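You operate a simulated robot arm through the tools that you are given. There is no shell and no other tool.

The job below is to be done with a simulated two-armed robot. You get a single attempt, and the scene is never put back.

TASK
Rub the chalk off the small red box on the turntable, turned to SIDE and bolted.
Fine: seat it, then turn, then push the teal bolt on, then rub; use the brown pad and put it back; the other box stays as it is. Set down upright: brown pad. What is to be rubbed or washed off counts as gone when no trace of it is left.

Only the result counts: the job must be done as asked and must still hold three seconds after the hand-in. Knocking over, shifting, dropping, spilling or breaking anything else fails it.

THE ROBOT
Two 7-joint arms with fingered hands on one trunk that stands fixed in place. Base frame: the origin is at the foot of the trunk, x ahead of it, y to its left, z up; the work surface is at about z = 760. Readings come in mm, degrees, newtons and seconds.
The left shoulder is at [70, 139, 1033], the right one opposite. With the tool pointing down near the work surface each hand reaches from about 460 to 840 mm from the base axis, measured 20 degrees to its own side. Payload 3.9 kg a hand.
The TCP of each hand is the grasp point between the finger pads, 29 mm short of the fingertips. In the tool frame z runs along the fingers and y along their closing line. The gripper opens to 100 mm. The gripper's body begins 34 mm behind the TCP. The gripper is a hand of 5 fingers: y runs from the thumb to the fingers, the wrist lies at [-15, -105, -177] in the tool frame, and closing takes about 1.5 s.
Orientation is that of the tool frame in the base frame, as [roll, pitch, yaw] about the fixed x, y, z axes, in that order (R = Rz(yaw) Ry(pitch) Rx(roll)). With the fingers straight down and the wrist toward the robot, the tool's x, y and z point along [0, 1, 0], [1, 0, 0] and [0, 0, -1] of the base frame.

THE INTERFACE
- The arms move only by the tool apply_moves. It takes "left_deltas", "right_deltas" or both (then of equal length, played together; a hand with none holds still); each is a list of rows, each an object of numbers (a shift or turn left out is 0, a gripper value left out holds the last): "tx", "ty", "tz": the shift along the base's x, y, z in units of 25 mm (1.0 is 25 mm); "rx", "ry", "rz": the turn, a rotation vector about the base's x, y, z in units of 6 degrees (1.0 is 6 degrees); "fingers": the finger opening in mm, from 0 to 100. In form: [{"tx": .., "ty": .., "tz": .., "rx": .., "ry": .., "rz": .., "fingers": ..}, ...]. A call has 1 to 20 rows; each row shifts and turns the commanded pose from where the row before left it. A call with a number of a shift or a turn outside -1 to 1 is refused whole. Rows are played at 5 a second. More than 50 mm and 8.6 degrees between two rows, or a gripper value outside its range, and nothing of the call is played. A pose out of reach is approached as far as the arm can. The call stops where the force on the tool passes 40 N (or 10 N more than at its start, if that is more) or the arm is blocked; 0.2 s more then pass. Each finger travels about 153 mm/s and halts on what it meets, pressing with about 23 N; the grip force reading is that of the motor and also rises with nothing between the fingers. The clock runs only during rows and for 0.2 s after the last one: add rows that do not move to give the fingers time. The reply holds the time, the measured pose of the TCP, the force on the tool along the base axes, the opening and the grip force, in the units named above and with some noise, with the torque about the TCP (base axes, N m) and any sound that the robot's microphone picked up.
- Cameras (640 x 400 px; columns grow to the right, rows downward): "scene" is now at [133.3, 27.6, 1354.6]; the picture's right is [0.33, -0.95, 0.00], its down [-0.54, -0.18, -0.82] and it looks along [0.78, 0.27, -0.57] (base axes); focal length 310 px, centre (320, 200). "left" rides on the left gripper at [-66, -86, -121] in its tool frame; the picture's right is [-0.76, -0.31, 0.58], its down [0.59, -0.70, 0.40] and it looks along [0.28, 0.64, 0.71] (tool axes); focal length 247 px, centre (320, 200). "right" rides on the right gripper at [66, -86, -121] in its tool frame; the picture's right is [-0.76, 0.31, -0.58], its down [-0.59, -0.70, 0.40] and it looks along [-0.28, 0.64, 0.71] (tool axes); focal length 247 px, centre (320, 200). There is no depth. A picture from a camera that has moved, and an enlarged one, comes with that camera's place and axes in the base frame and with its lens.
- capture(camera): a new picture of that camera. It takes no simulated time.
- move_column(by): slides the trunk up (or, below 0, down) by that many mm; the arms and the scene camera ride with it, the base frame stays. It gives what a move gives, with no picture.
- preshape(shape, hand): the hand has 5 fingers and takes this shape, open, in about a second: jaw (thumb against the fingers, like two jaws); tri (thumb and two fingers); tip (a fingertip pinch); poke (one finger out to press); point (the index stretched); flat (the hand flat); cup (the hand cupped); fist (a fist). The gripper value then closes the fingers along that shape, each until it touches; the sizes above hold for jaw. It gives what a move gives, with no picture.
- turn_head(pan, tilt): turns the head with the scene camera to pan (to the left, within 86 degrees either way) and tilt (down, from -29 to 69), counted from straight ahead of the robot. It gives what a move gives.
- close_up(camera, box): a new picture of the part [left, top, right, bottom] of that camera's present view, enlarged. It takes no simulated time.
- sign_off(): hands the job in; it is judged then, once.

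Nothing tells you positions but the pictures and the camera data. Unless the task says otherwise, let go and move clear before handing in.

The tools are called after "Request:" as a command line: name --argument value ..., lists and objects as JSON in quotes. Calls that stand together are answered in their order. apply_moves: Moves the arms, as the interface text tells. Its arguments: {"type":"object","properties":{"left_deltas":{"type":"array","items":{"type":"object","properties":{"tx":{"type":"number"},"ty":{"type":"number"},"tz":{"type":"number"},"rx":{"type":"number"},"ry":{"type":"number"},"rz":{"type":"number"},"fingers":{"type":"number"}}}},"right_deltas":{"type":"array","items":{"type":"object","properties":{"tx":{"type":"number"},"ty":{"type":"number"},"tz":{"type":"number"},"rx":{"type":"number"},"ry":{"type":"number"},"rz":{"type":"number"},"fingers":{"type":"number"}}}}},"required":[]} The other tools are called the same way: move_column (by) slides the trunk up or down; preshape (shape, hand) gives the hand a shape; turn_head (pan, tilt) turns the head that bears the scene camera; capture (camera) takes a picture; close_up (camera, box) takes an enlarged picture of a part of a camera's view; sign_off () hands the job in.

At the start:

```text
t: 0.0
left_eef_pos: [452.6, 381.3, 1042.4]
left_tcp_rot: [179.9, 0.0, 110.4]
left_wrist_force: [0.1, -0.1, 0.0]
left_moment: [0.0, 0.02, -0.03]
left_opening: 99.8
left_gripper_force: 0.1
left_shape: jaw
right_eef_pos: [515.9, -0.5, 1140.3]
right_tcp_rot: [179.9, 0.0, 110.3]
right_wrist_force: [0.0, 0.0, -0.1]
right_moment: [0.0, -0.01, -0.01]
right_opening: 99.8
right_gripper_force: 0.0
right_shape: jaw
trunk travel left (down, up): [-675.0, 165.0]
head pan, tilt: [19.0, 34.5]
```

scene: 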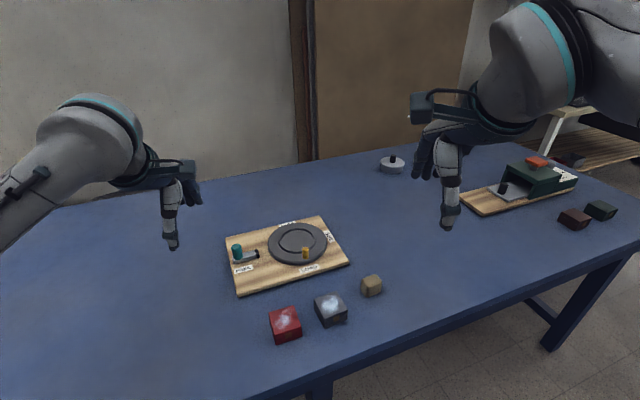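
right: 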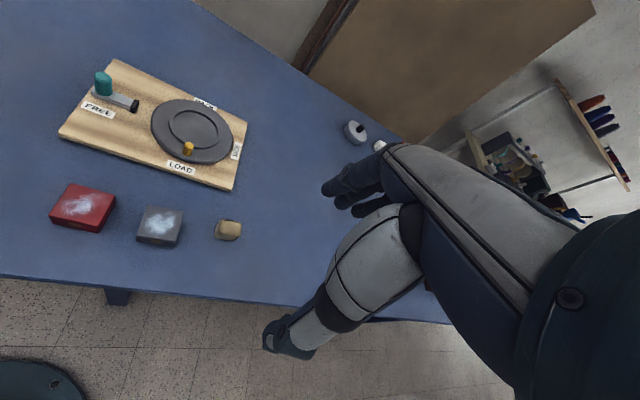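
left: 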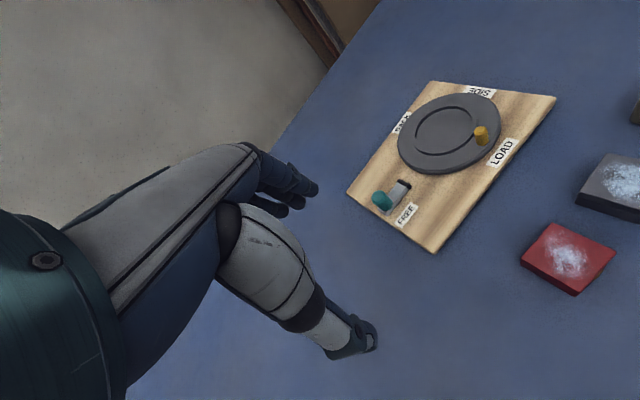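

I see a board with a turntable, a teal bolt, a red box and a grey box with chalk, and a tan pad, plus another fixture on the right with dark items. I'll look closer before moving.

Request:
close_up --camera "scene" --box '[210, 200, 410, 350]'

Request:
close_up --camera "scene" --box '[440, 130, 640, 250]'

Request:
close_up --camera "right" --box '[40, 50, 260, 250]'

Request:
close_up --camera "left" --box '[340, 60, 640, 300]'

```text
2.67 times, centred on (310, 275) of scene
camera zoom: at [133.3, 27.6, 1354.6], right [0.33, -0.95, 0.0], down [-0.54, -0.18, -0.82], along [0.78, 0.27, -0.57], focal length 827 px, centre (347, 0)
```

zoom: 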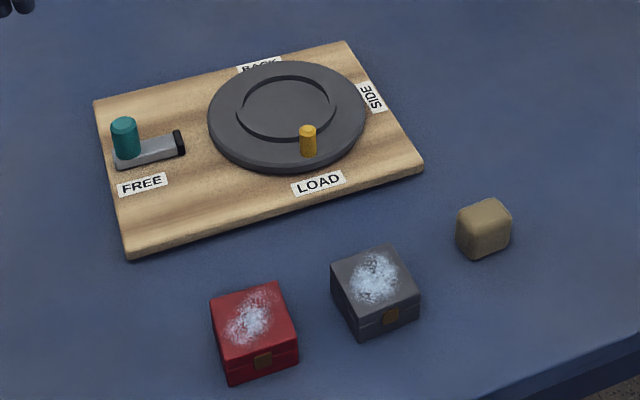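

```text
3.20 times, centred on (540, 190) of scene
camera zoom: at [133.3, 27.6, 1354.6], right [0.33, -0.95, 0.0], down [-0.54, -0.18, -0.82], along [0.78, 0.27, -0.57], focal length 992 px, centre (-384, 232)
```

zoom: 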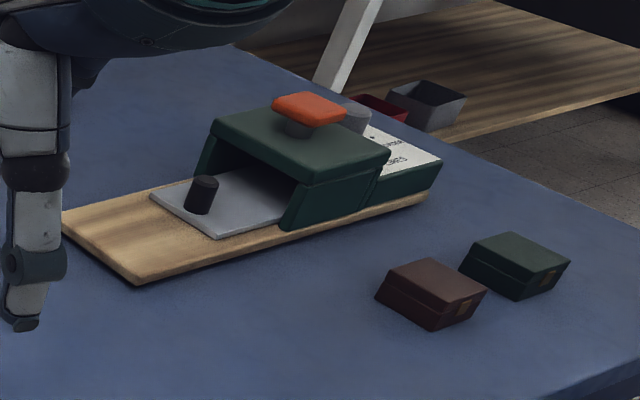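

```text
2.00 times, centred on (150, 150) of right
camera zoom: at [412.9, 32.6, 1259.2], right [0.55, -0.6, 0.58], down [-0.45, -0.8, -0.4], along [0.7, -0.04, -0.71], focal length 494 px, centre (660, 300)
```

zoom: 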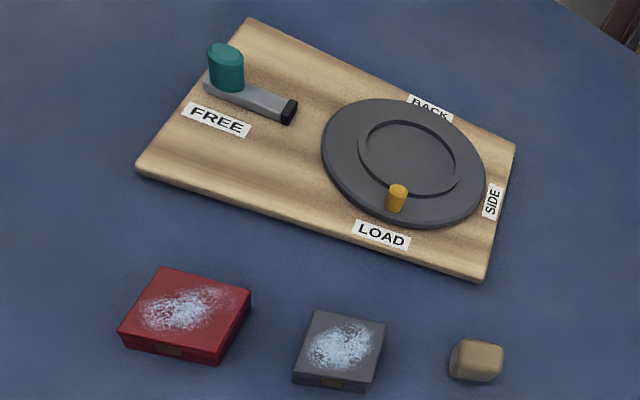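

```text
1.67 times, centred on (490, 180) of left
camera zoom: at [396.2, 290.5, 1165.6], right [-0.02, -0.82, -0.58], down [-0.86, 0.31, -0.4], along [0.5, 0.49, -0.71], focal length 412 px, centre (37, 233)
```

zoom: 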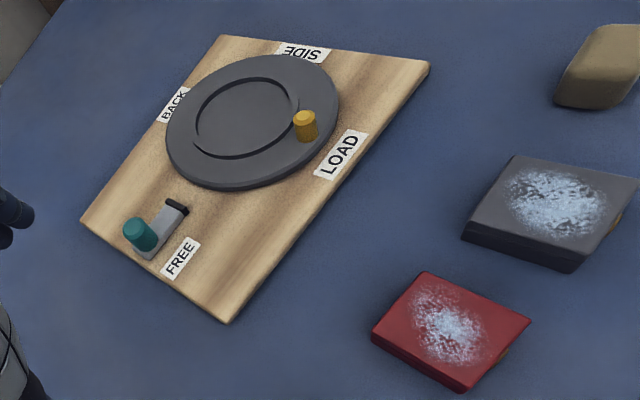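

The red box (about x 480, y 220) and the turntable (about x 705, y 290) are both in the left arm's range, and the pad is near x 630, y 73. I'll turn the head to centre the work area for a sharper look.

Request:
turn_head --pan 20 --tilt 50

Request:
capture --camera "scene"

Request:
close_up --camera "scene" --box '[200, 100, 360, 200]'

Request:
close_up --camera "scene" --box '[240, 170, 400, 270]'

```text
t: 0.8
left_eef_pos: [453.5, 381.7, 1043.7]
left_tcp_rot: [180.0, 0.0, 110.3]
left_wrist_force: [-0.5, -0.6, 1.5]
left_moment: [-0.04, 0.02, -0.04]
left_opening: 99.9
left_gripper_force: 0.1
left_shape: jaw
right_eef_pos: [515.2, -0.8, 1140.0]
right_tcp_rot: [179.9, -0.1, 110.4]
right_wrist_force: [0.2, -0.9, -0.2]
right_moment: [-0.02, 0.0, 0.01]
right_opening: 99.6
right_gripper_force: 0.1
right_shape: jaw
trunk travel left (down, up): [-675.0, 165.0]
head pan, tilt: [20.0, 50.0]
```

```text
taken
camera scene: at [122.2, 25.2, 1332.1], right [0.34, -0.94, 0.0], down [-0.72, -0.26, -0.64], along [0.6, 0.22, -0.77], focal length 310 px, centre (320, 200)
```

scene: 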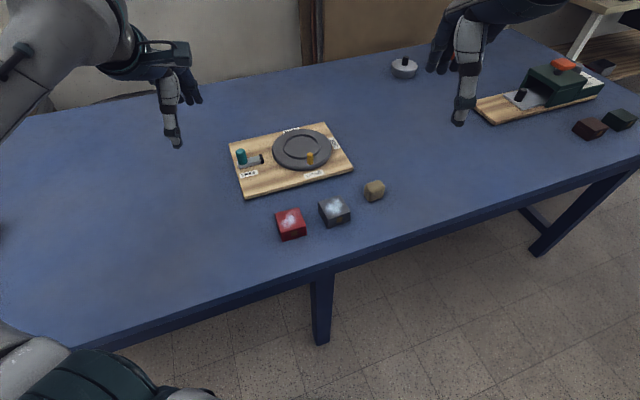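

```text
4.00 times, centred on (280, 150) of scene
camera zoom: at [122.2, 25.2, 1332.1], right [0.34, -0.94, 0.0], down [-0.72, -0.26, -0.64], along [0.6, 0.22, -0.77], focal length 1240 px, centre (480, 400)
```

zoom: 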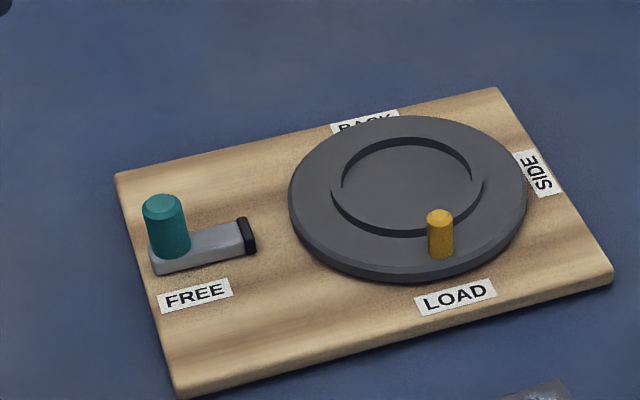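

```text
4.00 times, centred on (320, 220) of scene
camera zoom: at [122.2, 25.2, 1332.1], right [0.34, -0.94, 0.0], down [-0.72, -0.26, -0.64], along [0.6, 0.22, -0.77], focal length 1240 px, centre (320, 120)
```

zoom: 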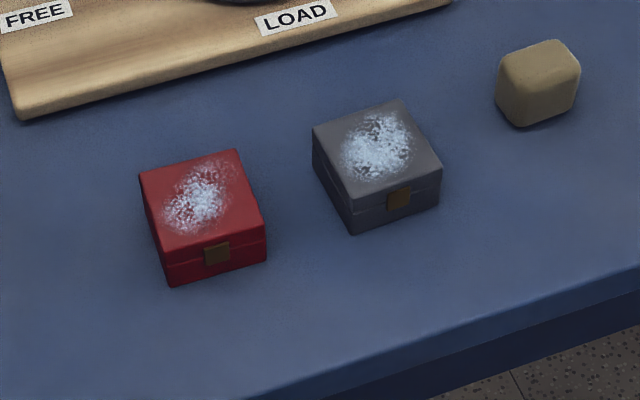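

The red box is about 55 mm square and 35 mm tall. Its centre is near (472, 220), with one pair of sides facing along about 38°, nearly parallel to the board. I'll bring the left hand above it with the fingers aligned and look again.

Request:
apply_moves --left_deltas '[{"tx": 0.0925, "ty": -0.809, "tz": -0.719, "rz": 0.365, "fingers": 100}, {"tx": 0.0925, "ty": -0.809, "tz": -0.719, "rz": 0.365}, {"tx": 0.0925, "ty": -0.809, "tz": -0.719, "rz": 0.365}, {"tx": 0.0925, "ty": -0.809, "tz": -0.719, "rz": 0.365}, {"tx": 0.0925, "ty": -0.809, "tz": -0.719, "rz": 0.365}, {"tx": 0.0925, "ty": -0.809, "tz": -0.719, "rz": 0.365}, {"tx": 0.0925, "ty": -0.809, "tz": -0.719, "rz": 0.365}, {"tx": 0.0925, "ty": -0.809, "tz": -0.719, "rz": 0.365}, {}, {}]'

Request:
capture --camera "left"

Request:
capture --camera "scene"

Request:
capture --camera "right"

```text
t: 3.0
left_eef_pos: [472.5, 219.8, 900.4]
left_tcp_rot: [-180.0, -0.1, 128.0]
left_wrist_force: [-0.5, -0.1, -0.1]
left_moment: [0.01, 0.01, -0.01]
left_opening: 99.9
left_gripper_force: 0.0
left_shape: jaw
right_eef_pos: [516.0, -0.9, 1140.0]
right_tcp_rot: [179.8, -0.1, 110.4]
right_wrist_force: [0.1, 0.3, 0.7]
right_moment: [-0.04, -0.01, 0.01]
right_opening: 99.7
right_gripper_force: 0.2
right_shape: jaw
trunk travel left (down, up): [-675.0, 165.0]
head pan, tilt: [20.0, 50.0]
```

```text
taken
camera left: at [445.5, 115.0, 1022.0], right [0.22, -0.79, -0.58], down [-0.92, 0.03, -0.4], along [0.33, 0.62, -0.71], focal length 247 px, centre (320, 200)
```

left: 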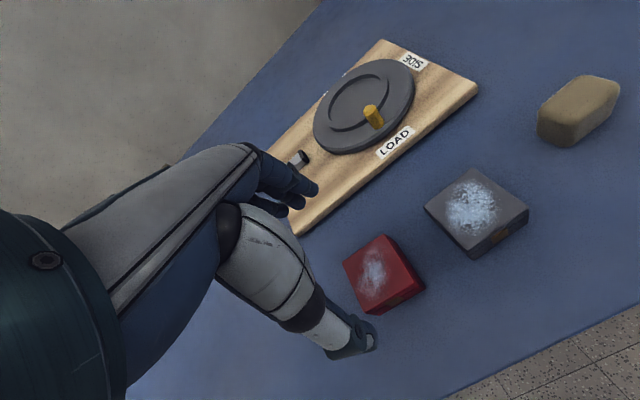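

```text
taken
camera scene: at [122.3, 24.5, 1332.0], right [0.34, -0.94, 0.0], down [-0.72, -0.26, -0.64], along [0.6, 0.22, -0.77], focal length 310 px, centre (320, 200)
```

scene: 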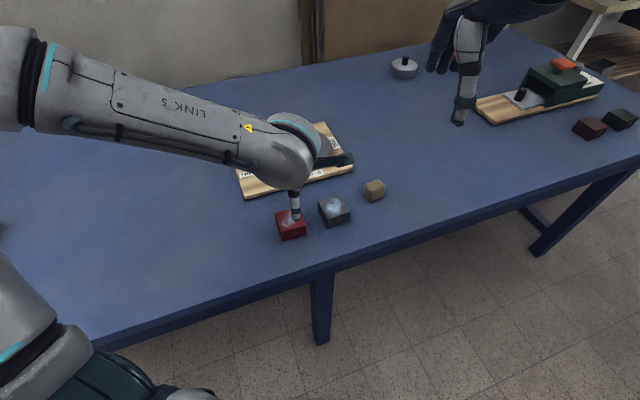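

```text
taken
camera right: at [413.0, 31.9, 1259.1], right [0.55, -0.6, 0.58], down [-0.45, -0.8, -0.4], along [0.7, -0.04, -0.71], focal length 247 px, centre (320, 200)
```

right: 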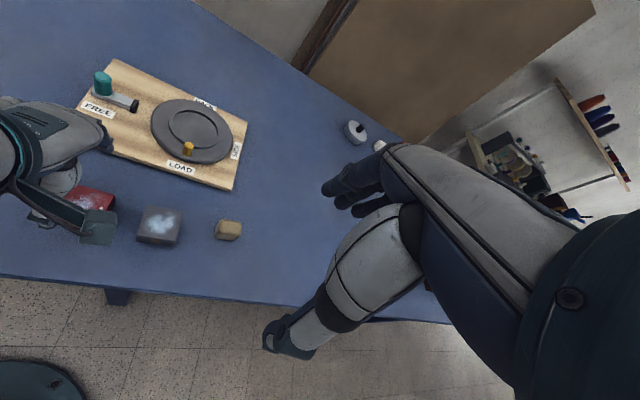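

The projected grasp line falls on the red box's top, so the alignment looks good. I'll zoom in to check the angle and see the ring and turntable.

Request:
close_up --camera "left" --box '[320, 220, 440, 320]'

Request:
close_up --camera "left" --box '[290, 30, 490, 170]'

Request:
close_up --camera "left" --box '[520, 60, 640, 160]'

```text
4.00 times, centred on (380, 270) of left
camera zoom: at [445.5, 115.0, 1022.0], right [0.22, -0.79, -0.58], down [-0.92, 0.03, -0.4], along [0.33, 0.62, -0.71], focal length 988 px, centre (80, -80)
```

zoom: 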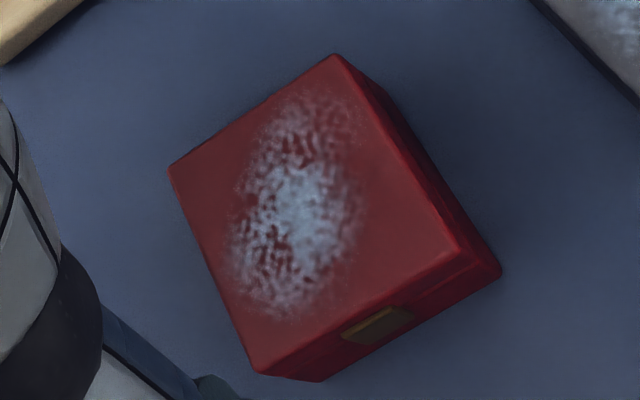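

```text
2.86 times, centred on (390, 100) of left
camera zoom: at [445.5, 115.0, 1022.0], right [0.22, -0.79, -0.58], down [-0.92, 0.03, -0.4], along [0.33, 0.62, -0.71], focal length 706 px, centre (120, 486)
```

zoom: 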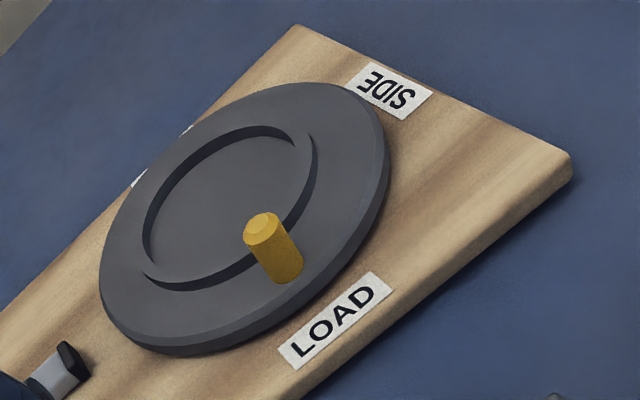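

```text
4.00 times, centred on (580, 110) of left
camera zoom: at [445.5, 115.0, 1022.0], right [0.22, -0.79, -0.58], down [-0.92, 0.03, -0.4], along [0.33, 0.62, -0.71], focal length 988 px, centre (-720, 560)
```

zoom: 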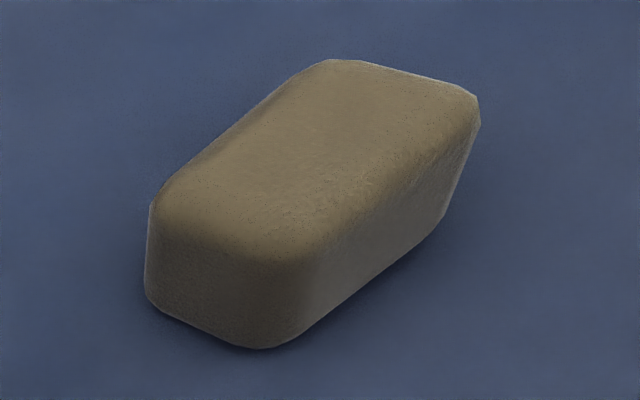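

The hand is within about 2 mm of the box centre and the angle matches. I'll descend so the fingertips stop about 11 mm above the table, which leaves room for the ring rim later.

Request:
apply_moves --left_deltas '[{"tz": -0.8, "ty": 0.05, "rz": 0.08}, {"tz": -0.8}, {"tz": -0.8}, {"tz": -0.6}, {"tz": -0.5}, {"tz": -0.5}, {}, {}]'

Request:
capture --camera "left"

Request:
close_up --camera "scene" --box '[230, 160, 390, 260]'

```text
t: 4.8
left_eef_pos: [471.0, 220.1, 800.1]
left_tcp_rot: [180.0, 0.1, 128.5]
left_wrist_force: [-0.9, -0.6, -0.1]
left_moment: [-0.02, 0.0, 0.02]
left_opening: 99.9
left_gripper_force: 0.1
left_shape: jaw
right_eef_pos: [515.6, 0.3, 1141.0]
right_tcp_rot: [180.0, 0.0, 110.4]
right_wrist_force: [0.3, -0.1, -0.5]
right_moment: [0.01, 0.0, -0.02]
right_opening: 99.6
right_gripper_force: 0.0
right_shape: jaw
trunk travel left (down, up): [-675.0, 165.0]
head pan, tilt: [20.0, 50.0]
```

```text
taken
camera left: at [446.0, 116.1, 921.3], right [0.23, -0.78, -0.58], down [-0.92, 0.02, -0.4], along [0.33, 0.62, -0.71], focal length 247 px, centre (320, 200)
```

left: 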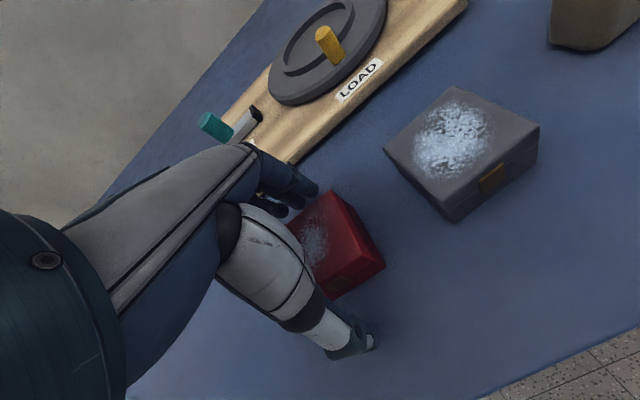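

```text
4.00 times, centred on (310, 210) of scene
camera zoom: at [122.3, 25.1, 1332.0], right [0.34, -0.94, 0.0], down [-0.72, -0.26, -0.64], along [0.6, 0.22, -0.77], focal length 1240 px, centre (360, 160)
```

zoom: 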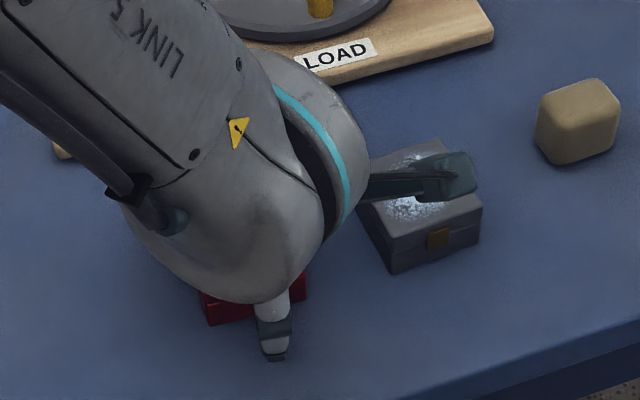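

The thumb and fingers straddle the box. Now I'll close.

Request:
apply_moves --left_deltas '[{"fingers": 80}, {"fingers": 65}, {"fingers": 55}, {"fingers": 45}, {}, {}, {}, {}, {}]'

Request:
capture --camera "left"

```text
t: 6.8
left_eef_pos: [472.4, 220.9, 800.5]
left_tcp_rot: [180.0, 0.0, 128.4]
left_wrist_force: [-0.1, 0.0, -0.2]
left_moment: [0.0, 0.03, -0.02]
left_opening: 51.6
left_gripper_force: 23.3
left_shape: jaw
right_eef_pos: [514.8, 1.1, 1139.5]
right_tcp_rot: [179.9, 0.1, 110.4]
right_wrist_force: [-0.6, -0.2, 0.0]
right_moment: [0.01, 0.01, -0.01]
right_opening: 99.8
right_gripper_force: 0.1
right_shape: jaw
trunk travel left (down, up): [-675.0, 165.0]
head pan, tilt: [20.0, 50.0]
```

```text
taken
camera left: at [446.0, 116.2, 921.4], right [0.23, -0.78, -0.58], down [-0.92, 0.02, -0.4], along [0.33, 0.62, -0.71], focal length 247 px, centre (320, 200)
```

left: 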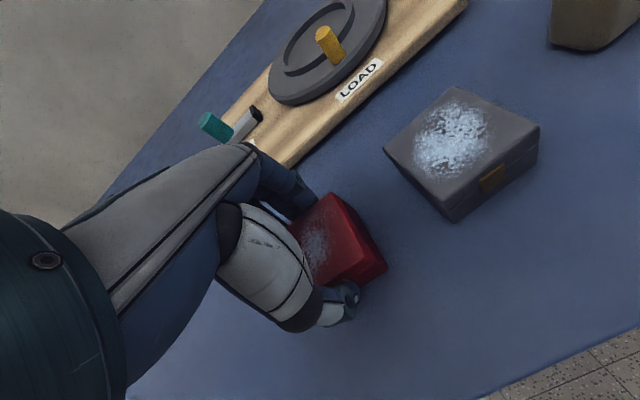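

The box is gripped at about 52 mm with 23 N. I'll lift straight up and check that it came along.

Request:
apply_moves --left_deltas '[{"tz": 0.4}, {"tz": 0.8}, {"tz": 0.8}, {"tz": 0.8}, {"tz": 0.8}, {"tz": 0.8}, {}, {}]'

Request:
capture --camera "left"

Request:
close_up --camera "scene" --box '[200, 100, 400, 250]'

Request:
capture --camera "right"

```text
t: 8.6
left_eef_pos: [472.5, 222.0, 910.3]
left_tcp_rot: [-179.9, 0.0, 128.4]
left_wrist_force: [-0.1, 0.2, -0.4]
left_moment: [0.01, -0.01, 0.03]
left_opening: 51.7
left_gripper_force: 22.9
left_shape: jaw
right_eef_pos: [514.5, 1.2, 1140.1]
right_tcp_rot: [179.9, 0.0, 110.4]
right_wrist_force: [-0.1, -0.1, -0.6]
right_moment: [-0.01, -0.05, 0.02]
right_opening: 99.8
right_gripper_force: 0.0
right_shape: jaw
trunk travel left (down, up): [-675.0, 165.0]
head pan, tilt: [20.0, 50.0]
```

```text
taken
camera left: at [445.4, 117.4, 1031.4], right [0.23, -0.78, -0.58], down [-0.92, 0.02, -0.4], along [0.33, 0.62, -0.71], focal length 247 px, centre (320, 200)
```

left: 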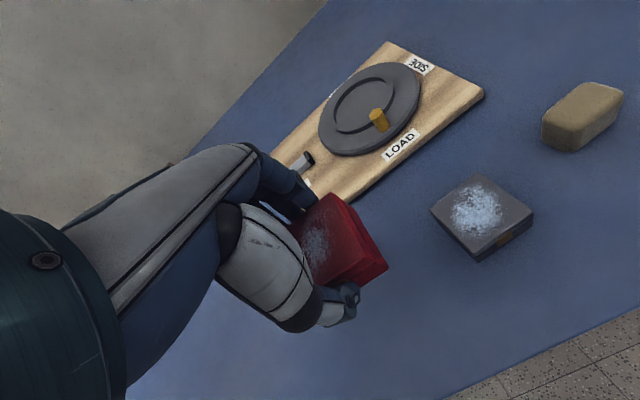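

```text
2.67 times, centred on (300, 175) of scene
camera zoom: at [122.3, 26.6, 1332.0], right [0.34, -0.94, 0.0], down [-0.72, -0.26, -0.64], along [0.6, 0.22, -0.77], focal length 827 px, centre (373, 267)
```

zoom: 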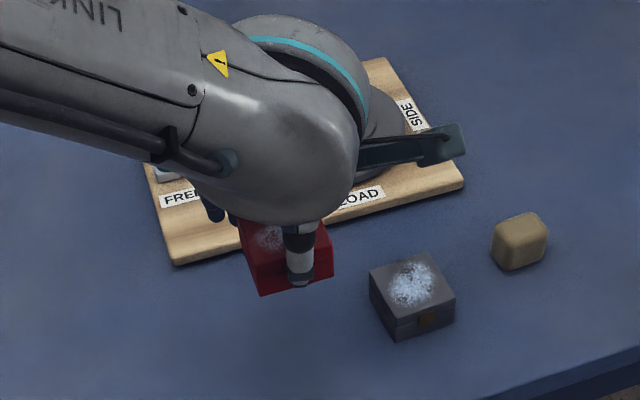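

```text
taken
camera right: at [413.0, 33.9, 1259.1], right [0.55, -0.6, 0.58], down [-0.45, -0.8, -0.4], along [0.7, -0.04, -0.71], focal length 247 px, centre (320, 200)
```

right: 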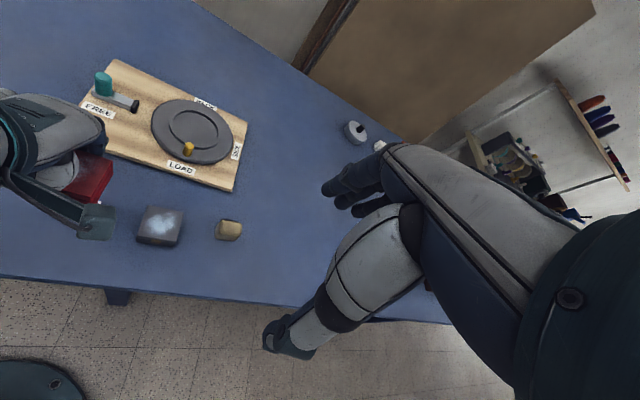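

The box is held level. I'll hover it over the estimated turntable centre at a safe height.

Request:
apply_moves --left_deltas '[{"tx": 0.79, "ty": 0.23, "rz": 0.033}, {"tx": 0.79, "ty": 0.23, "rz": 0.033}, {"tx": 0.79, "ty": 0.23, "rz": 0.033}, {"tx": 0.79, "ty": 0.23, "rz": 0.033}, {"tx": 0.79, "ty": 0.23, "rz": 0.033}, {"tx": 0.79, "ty": 0.23, "rz": 0.033}, {"tx": 0.79, "ty": 0.23, "rz": 0.033}, {"tx": 0.79, "ty": 0.23, "rz": 0.033}, {"tx": 0.79, "ty": 0.23, "rz": 0.033}, {"tx": 0.79, "ty": 0.23, "rz": 0.033}, {"tx": 0.79, "ty": 0.23, "rz": 0.033}, {"tx": 0.79, "ty": 0.23, "rz": 0.033}, {}, {}]'

Request:
capture --camera "left"

Request:
capture --camera "scene"

Request:
capture --camera "right"

```text
t: 11.6
left_eef_pos: [710.6, 289.7, 908.7]
left_tcp_rot: [-180.0, 0.0, 130.9]
left_wrist_force: [1.2, 0.3, -0.9]
left_moment: [0.02, 0.0, -0.05]
left_opening: 51.8
left_gripper_force: 23.2
left_shape: jaw
right_eef_pos: [515.3, -0.5, 1139.8]
right_tcp_rot: [179.9, 0.0, 110.3]
right_wrist_force: [-0.6, -0.6, 0.5]
right_moment: [-0.02, 0.01, -0.04]
right_opening: 100.1
right_gripper_force: 0.1
right_shape: jaw
trunk travel left (down, up): [-675.0, 165.0]
head pan, tilt: [20.0, 50.0]
```

```text
taken
camera left: at [688.1, 185.4, 1030.9], right [0.26, -0.77, -0.58], down [-0.92, -0.01, -0.4], along [0.3, 0.63, -0.71], focal length 247 px, centre (320, 200)
```

left: 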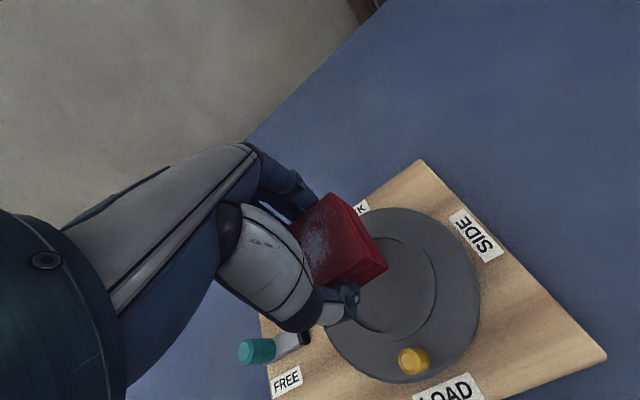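

```text
taken
camera scene: at [122.6, 25.4, 1332.0], right [0.34, -0.94, 0.0], down [-0.72, -0.26, -0.64], along [0.6, 0.22, -0.77], focal length 310 px, centre (320, 200)
```

scene: 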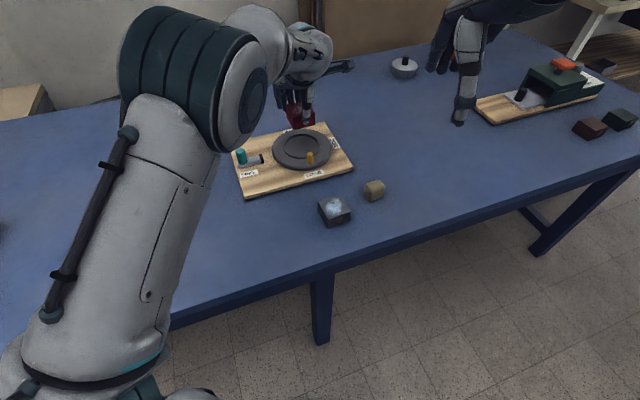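

```text
taken
camera right: at [413.3, 32.7, 1259.1], right [0.55, -0.6, 0.58], down [-0.45, -0.8, -0.4], along [0.7, -0.04, -0.71], focal length 247 px, centre (320, 200)
```

right: 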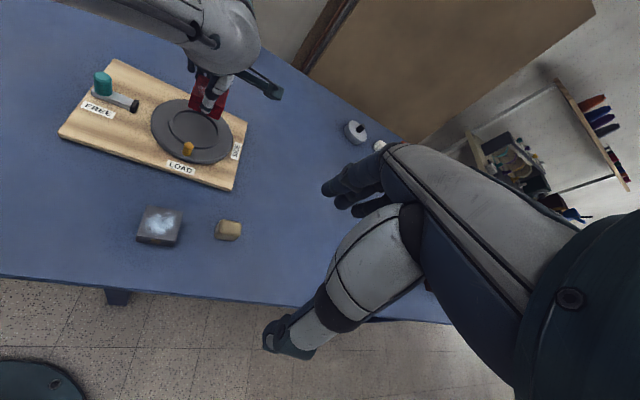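

The left camera now sees the turntable well. I'll zoom in to measure its centre against the tool axis.

Request:
close_up --camera "left" --box '[310, 190, 518, 320]'

Request:
close_up --camera "left" --box '[300, 270, 508, 400]'

Request:
close_up --camera "scene" --box '[220, 100, 380, 200]'

Request:
close_up --camera "right" --box '[60, 60, 260, 200]'

```text
3.08 times, centred on (414, 255) of left
camera zoom: at [688.1, 185.4, 1030.9], right [0.26, -0.77, -0.58], down [-0.92, -0.01, -0.4], along [0.3, 0.63, -0.71], focal length 760 px, centre (31, 31)
```

zoom: 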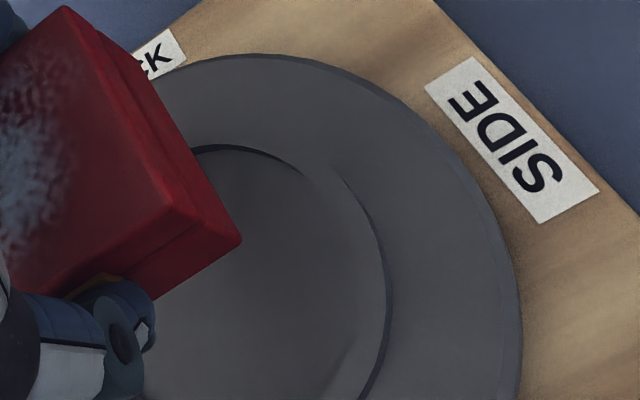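

```text
3.08 times, centred on (404, 335) of left
camera zoom: at [688.1, 185.4, 1030.9], right [0.26, -0.77, -0.58], down [-0.92, -0.01, -0.4], along [0.3, 0.63, -0.71], focal length 760 px, centre (62, -215)
```

zoom: 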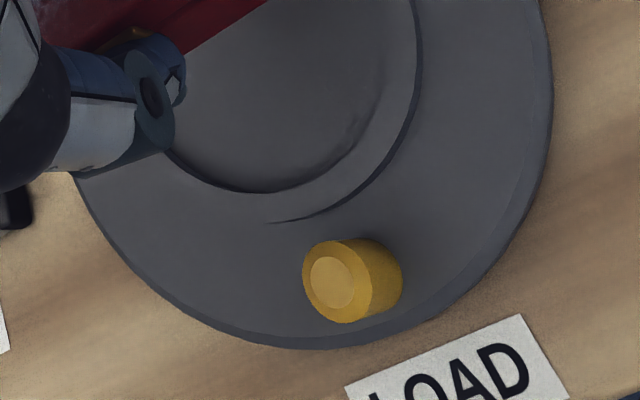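

```text
4.00 times, centred on (300, 150) of scene
camera zoom: at [122.6, 25.4, 1332.0], right [0.34, -0.94, 0.0], down [-0.72, -0.26, -0.64], along [0.6, 0.22, -0.77], focal length 1240 px, centre (400, 400)
```

zoom: 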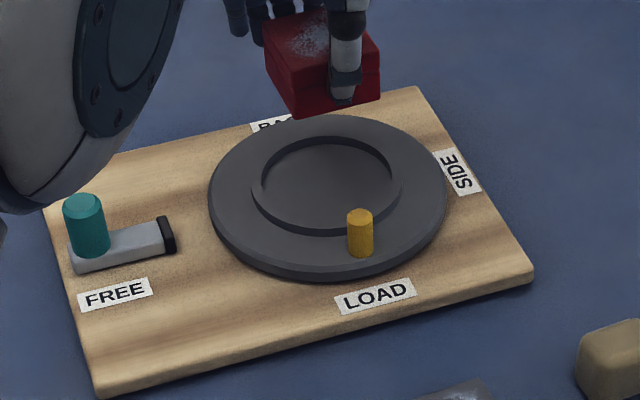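

```text
2.86 times, centred on (160, 130) of right
camera zoom: at [413.3, 32.7, 1259.1], right [0.55, -0.6, 0.58], down [-0.45, -0.8, -0.4], along [0.7, -0.04, -0.71], focal length 706 px, centre (777, 400)
```

zoom: 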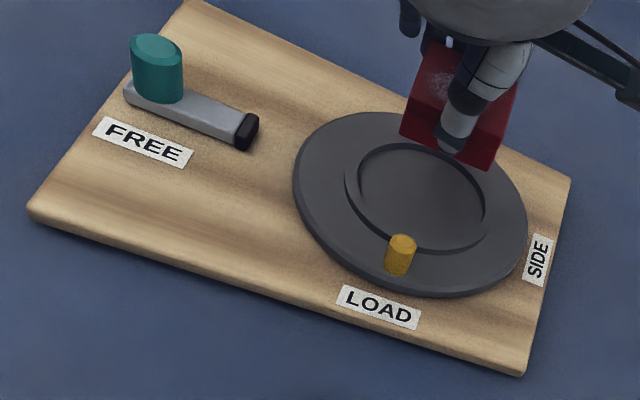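

The turntable centre works out near (705, 291) with its top around z 788, and the box sits about 2 mm off the TCP. I'll shift 5 mm, descend partway and recheck.

Request:
apply_moves --left_deltas '[{"tx": -0.2, "tz": -0.4}, {"tz": -0.6}, {"tz": -0.6}, {"tz": -0.6}, {}, {}]'

Request:
capture --camera "left"

Request:
close_up --camera "left" --box '[280, 180, 488, 310]'

Request:
close_up --camera "scene" --box '[240, 90, 360, 165]'

Request:
close_up --camera "right" --box '[120, 60, 280, 180]'

```text
t: 13.0
left_eef_pos: [705.4, 290.8, 855.3]
left_tcp_rot: [180.0, 0.0, 130.8]
left_wrist_force: [-0.1, -0.9, -0.8]
left_moment: [-0.04, -0.04, 0.0]
left_opening: 51.8
left_gripper_force: 22.7
left_shape: jaw
right_eef_pos: [514.7, -0.9, 1139.8]
right_tcp_rot: [179.9, 0.0, 110.3]
right_wrist_force: [-0.3, -0.1, 0.4]
right_moment: [-0.01, 0.0, -0.02]
right_opening: 99.8
right_gripper_force: 0.1
right_shape: jaw
trunk travel left (down, up): [-675.0, 165.0]
head pan, tilt: [20.0, 50.0]
```

```text
taken
camera left: at [683.4, 185.0, 976.4], right [0.26, -0.77, -0.58], down [-0.92, -0.01, -0.4], along [0.3, 0.63, -0.71], focal length 247 px, centre (320, 200)
```

left: 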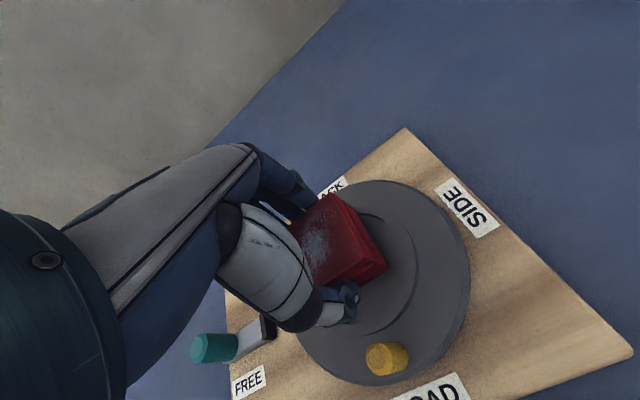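

```text
3.08 times, centred on (384, 245) of left
camera zoom: at [683.4, 185.0, 976.4], right [0.26, -0.77, -0.58], down [-0.92, -0.01, -0.4], along [0.3, 0.63, -0.71], focal length 760 px, centre (123, 62)
```

zoom: 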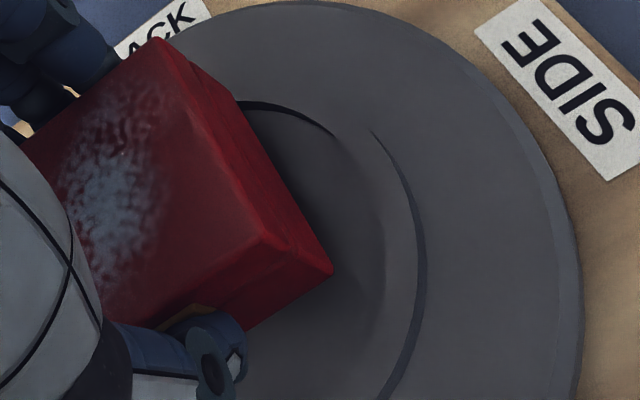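

```text
5.33 times, centred on (300, 128) of scene
camera zoom: at [122.4, 25.2, 1332.0], right [0.34, -0.94, 0.0], down [-0.72, -0.26, -0.64], along [0.6, 0.22, -0.77], focal length 1654 px, centre (427, 587)
```

zoom: 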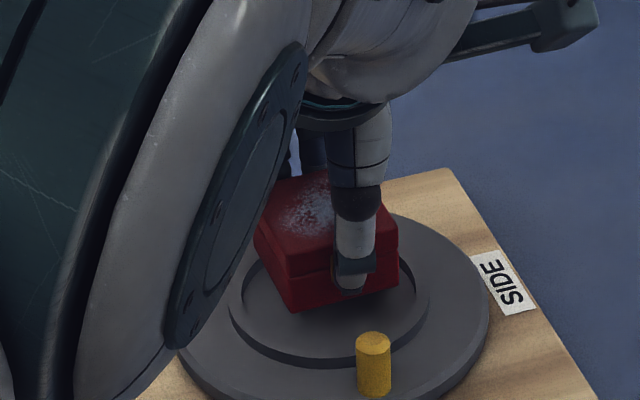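

```text
3.33 times, centred on (200, 120) of right
camera zoom: at [413.1, 32.6, 1259.1], right [0.55, -0.6, 0.58], down [-0.45, -0.8, -0.4], along [0.7, -0.04, -0.71], focal length 823 px, centre (720, 467)
```

zoom: 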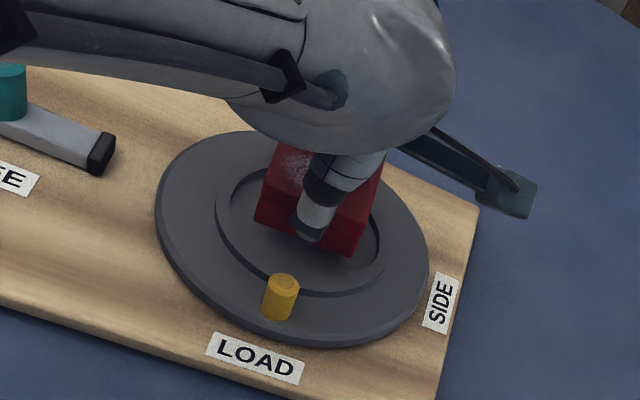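

The box centre is within about 1–2 mm of the ring centre. I'll descend in small steps and watch the force.

Request:
apply_moves --left_deltas '[{"tz": -0.3}, {"tz": -0.3}, {"tz": -0.2}, {}]'

Request:
close_up --camera "scene" --box '[240, 90, 360, 165]'

Request:
close_up --camera "left" --box '[280, 180, 488, 310]'

```text
t: 14.0
left_eef_pos: [704.7, 290.4, 835.9]
left_tcp_rot: [179.8, 0.0, 130.8]
left_wrist_force: [-0.8, 0.1, 2.5]
left_moment: [-0.04, 0.04, 0.01]
left_opening: 51.5
left_gripper_force: 23.2
left_shape: jaw
right_eef_pos: [514.9, -1.0, 1140.0]
right_tcp_rot: [179.9, 0.1, 110.4]
right_wrist_force: [-0.2, -1.1, -0.5]
right_moment: [-0.02, 0.01, 0.03]
right_opening: 99.8
right_gripper_force: 0.1
right_shape: jaw
trunk travel left (down, up): [-675.0, 165.0]
head pan, tilt: [20.0, 50.0]
```

```text
5.33 times, centred on (300, 128) of scene
camera zoom: at [121.7, 25.1, 1332.1], right [0.34, -0.94, 0.0], down [-0.72, -0.26, -0.64], along [0.6, 0.22, -0.77], focal length 1654 px, centre (427, 587)
```

zoom: 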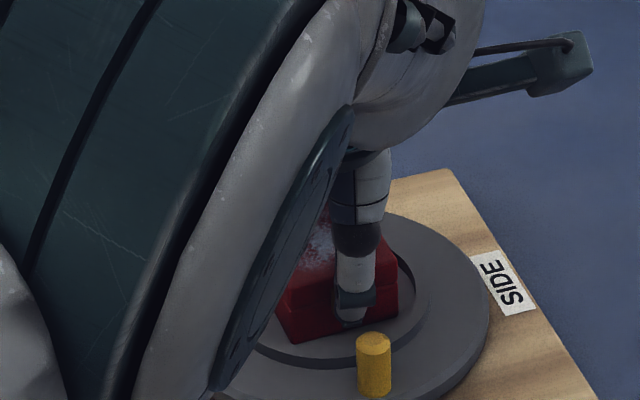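

```text
3.08 times, centred on (384, 245) of left
camera zoom: at [682.7, 185.5, 957.1], right [0.26, -0.77, -0.58], down [-0.92, -0.01, -0.4], along [0.3, 0.63, -0.71], focal length 760 px, centre (123, 62)
```

zoom: 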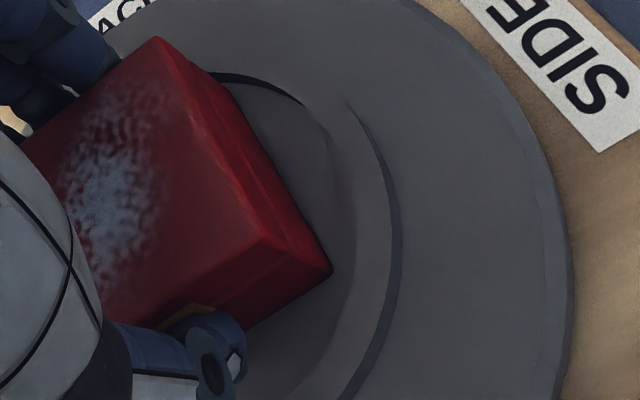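

Still clear of contact. I'll continue down slowly.

Request:
apply_moves --left_deltas '[{"tz": -0.12}, {"tz": -0.12}, {}]'

Request:
close_up --camera "left" --box '[280, 180, 488, 310]'

```text
t: 14.8
left_eef_pos: [704.3, 290.2, 834.0]
left_tcp_rot: [179.5, 0.2, 130.7]
left_wrist_force: [2.0, 2.9, 22.0]
left_moment: [0.11, -0.02, -0.04]
left_opening: 52.0
left_gripper_force: 23.2
left_shape: jaw
right_eef_pos: [511.7, -1.5, 1142.1]
right_tcp_rot: [179.8, 0.0, 110.4]
right_wrist_force: [-0.5, 0.1, 0.3]
right_moment: [-0.03, -0.03, 0.02]
right_opening: 100.1
right_gripper_force: 0.1
right_shape: jaw
trunk travel left (down, up): [-675.0, 165.0]
head pan, tilt: [20.0, 50.0]
```

```text
3.08 times, centred on (384, 245) of left
camera zoom: at [681.2, 184.8, 955.5], right [0.27, -0.77, -0.58], down [-0.91, -0.01, -0.41], along [0.31, 0.64, -0.71], focal length 760 px, centre (123, 62)
```

zoom: 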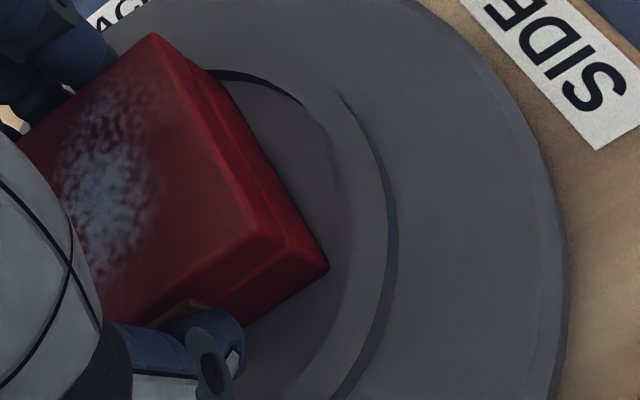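

Contact is at TCP z about 834 with 22 N. I need to confirm the box is inside the ring and not on its rim, so I'll look from the other cameras.

Request:
close_up --camera "right" --box '[150, 80, 250, 155]'

Request:
close_up --camera "scene" --box '[270, 110, 350, 170]'

```text
5.33 times, centred on (200, 118) of right
camera zoom: at [409.5, 31.5, 1260.7], right [0.55, -0.6, 0.58], down [-0.45, -0.8, -0.4], along [0.7, -0.04, -0.71], focal length 1317 px, centre (960, 640)
```

zoom: 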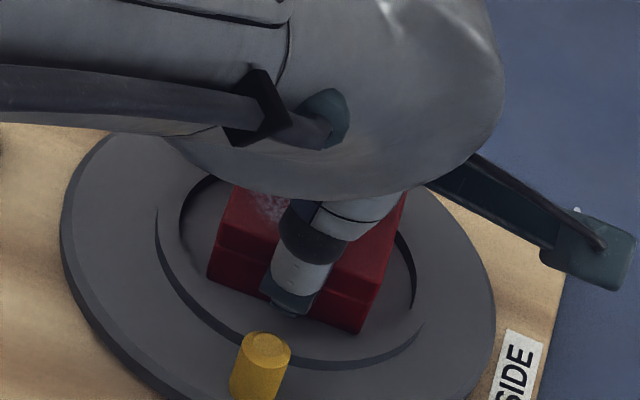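

```text
6.67 times, centred on (310, 140) of scene
camera zoom: at [118.5, 24.1, 1332.7], right [0.34, -0.94, 0.0], down [-0.72, -0.26, -0.65], along [0.61, 0.22, -0.76], focal length 2067 px, centre (387, 600)
```

zoom: 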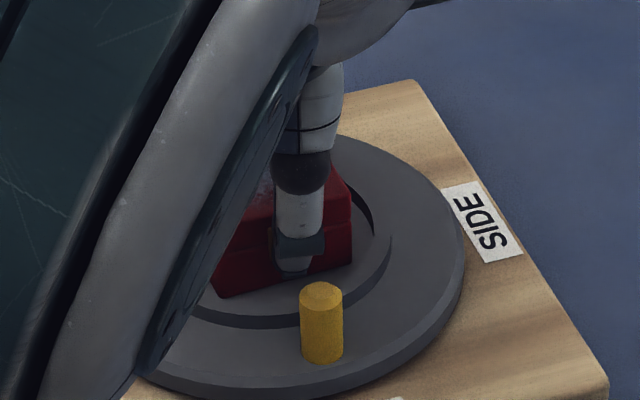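

Both near corners look to be inside the ring. I'll relax the downforce, open the fingers slightly and check how the box sits.

Request:
apply_moves --left_deltas '[{"tz": 0.12}, {}, {"fingers": 56}, {"fingers": 60}, {"fingers": 63}, {}, {}, {}, {}]'

Request:
close_up --camera "left" --box '[280, 180, 488, 310]'

Request:
close_up --camera "right" --box '[150, 80, 250, 155]'

Request:
close_up --camera "scene" --box '[270, 110, 350, 170]'

```text
t: 16.8
left_eef_pos: [705.0, 289.8, 831.9]
left_tcp_rot: [-179.9, 0.0, 130.8]
left_wrist_force: [-0.1, -1.7, 0.1]
left_moment: [-0.03, 0.02, 0.03]
left_opening: 61.5
left_gripper_force: 0.1
left_shape: jaw
right_eef_pos: [514.3, -1.0, 1139.6]
right_tcp_rot: [179.9, 0.0, 110.4]
right_wrist_force: [0.2, 0.7, 0.5]
right_moment: [-0.01, -0.02, 0.06]
right_opening: 100.0
right_gripper_force: 0.0
right_shape: jaw
trunk travel left (down, up): [-675.0, 165.0]
head pan, tilt: [20.0, 50.0]
```

```text
3.08 times, centred on (384, 245) of left
camera zoom: at [682.7, 185.3, 953.8], right [0.26, -0.77, -0.58], down [-0.92, -0.01, -0.4], along [0.3, 0.63, -0.71], focal length 760 px, centre (123, 62)
```

zoom: 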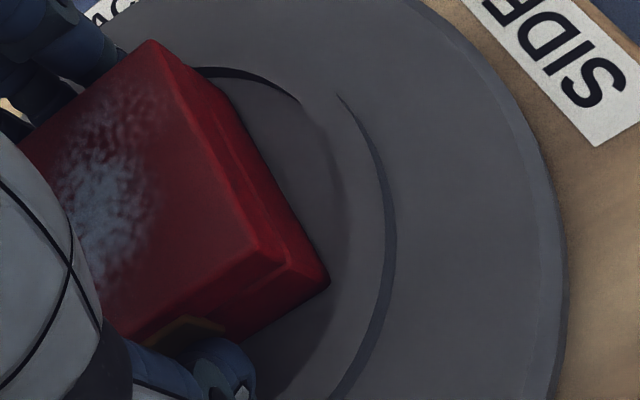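

```text
5.33 times, centred on (200, 118) of right
camera zoom: at [412.6, 32.3, 1259.3], right [0.55, -0.6, 0.58], down [-0.45, -0.8, -0.4], along [0.7, -0.04, -0.71], focal length 1317 px, centre (960, 640)
```

zoom: 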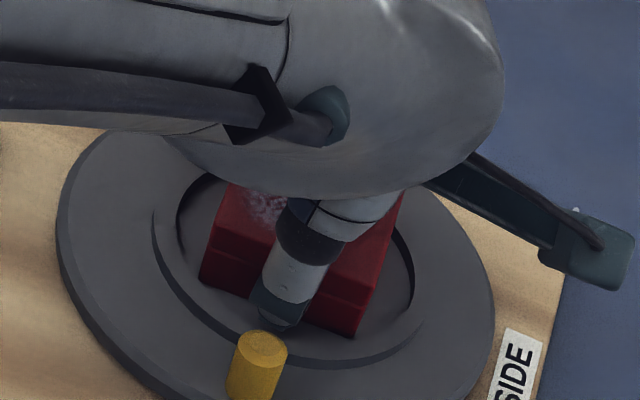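

```text
6.67 times, centred on (310, 140) of scene
camera zoom: at [121.9, 24.9, 1332.1], right [0.34, -0.94, 0.0], down [-0.72, -0.26, -0.64], along [0.6, 0.22, -0.77], focal length 2067 px, centre (387, 600)
```

zoom: 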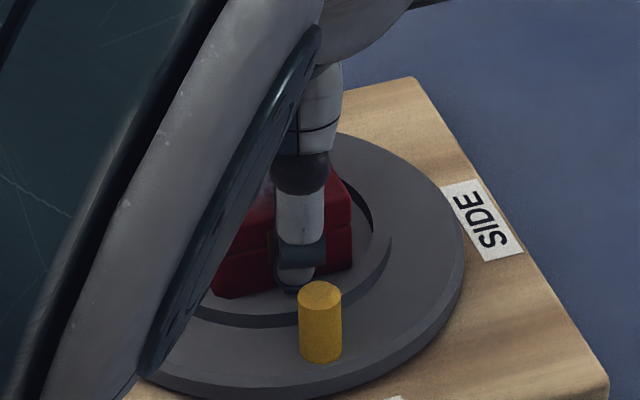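

The box appears to sit flat. I'll raise the hand straight up and move back to get an unobstructed view.

Request:
apply_moves --left_deltas '[{"tz": 0.3}, {"tz": 0.6}, {"tz": 0.9}, {"tz": 0.9}, {"tz": 0.9, "ty": 0.2}, {"tz": 0.9, "ty": 0.9, "tx": -0.5}, {"ty": 0.9, "tx": -0.8}, {"ty": 0.9, "tx": -0.8}, {"ty": 0.9, "tx": -0.8}, {}, {}]'

Request:
capture --camera "left"

Request:
close_up --camera "scene" --box '[240, 100, 360, 200]'

Request:
close_up --camera "right" --box '[130, 80, 250, 180]'

```text
t: 19.2
left_eef_pos: [631.4, 386.2, 943.1]
left_tcp_rot: [-180.0, -0.1, 130.9]
left_wrist_force: [0.3, -0.2, -0.5]
left_moment: [0.0, 0.02, 0.0]
left_opening: 62.8
left_gripper_force: 0.1
left_shape: jaw
right_eef_pos: [514.6, 0.9, 1140.0]
right_tcp_rot: [179.9, 0.1, 110.4]
right_wrist_force: [0.2, -0.7, -0.3]
right_moment: [0.0, 0.02, -0.02]
right_opening: 99.8
right_gripper_force: 0.0
right_shape: jaw
trunk travel left (down, up): [-675.0, 165.0]
head pan, tilt: [20.0, 50.0]
```

```text
taken
camera left: at [609.6, 280.5, 1065.9], right [0.26, -0.77, -0.58], down [-0.92, -0.01, -0.4], along [0.3, 0.63, -0.71], focal length 247 px, centre (320, 200)
```

left: 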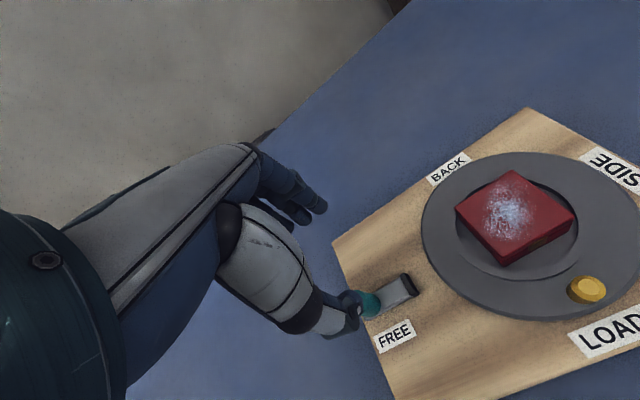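

```text
4.00 times, centred on (300, 150) of scene
camera zoom: at [121.8, 25.5, 1332.1], right [0.34, -0.94, 0.0], down [-0.72, -0.26, -0.64], along [0.6, 0.22, -0.77], focal length 1240 px, centre (400, 400)
```

zoom: 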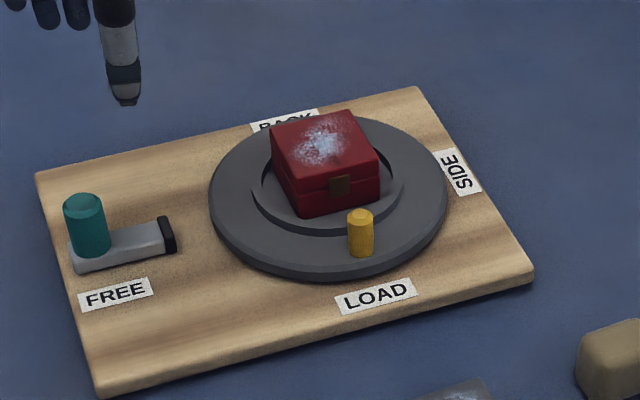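

```text
4.00 times, centred on (190, 130) of right
camera zoom: at [412.6, 32.9, 1259.3], right [0.55, -0.6, 0.58], down [-0.45, -0.8, -0.4], along [0.7, -0.04, -0.71], focal length 988 px, centre (840, 480)
```

zoom: 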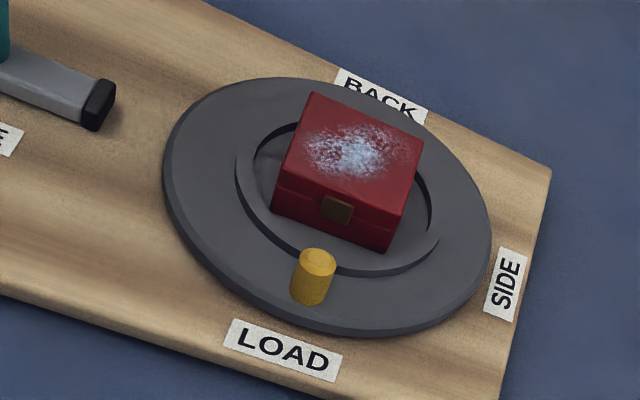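

Request:
close_up --camera "left" --box '[410, 140, 640, 330]'

Request:
close_up --camera "scene" --box '[265, 115, 345, 175]'

```text
2.11 times, centred on (525, 235) of left
camera zoom: at [609.6, 280.5, 1065.9], right [0.26, -0.77, -0.58], down [-0.92, -0.01, -0.4], along [0.3, 0.63, -0.71], focal length 520 px, centre (-112, 126)
```

zoom: 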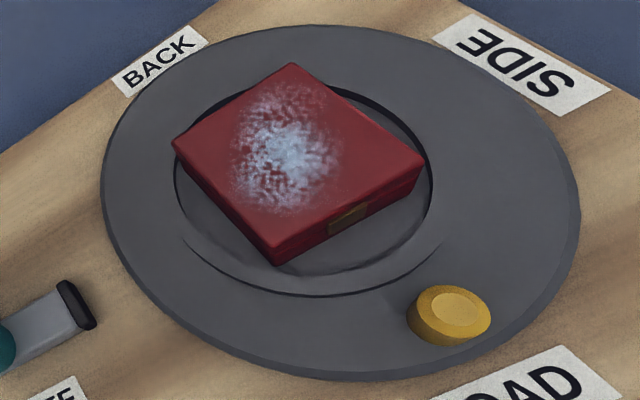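

```text
6.67 times, centred on (305, 145) of scene
camera zoom: at [121.8, 25.5, 1332.1], right [0.34, -0.94, 0.0], down [-0.72, -0.26, -0.64], along [0.6, 0.22, -0.77], focal length 2067 px, centre (420, 567)
```

zoom: 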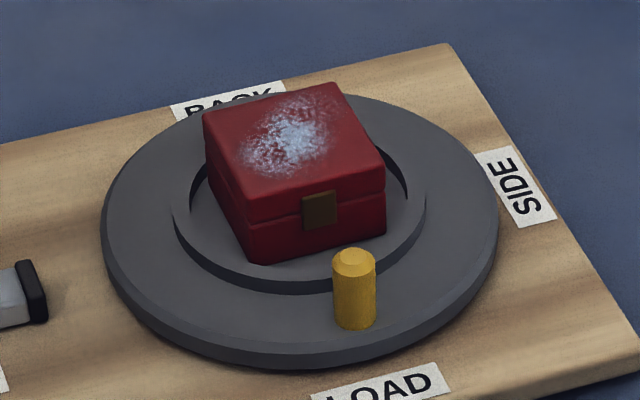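

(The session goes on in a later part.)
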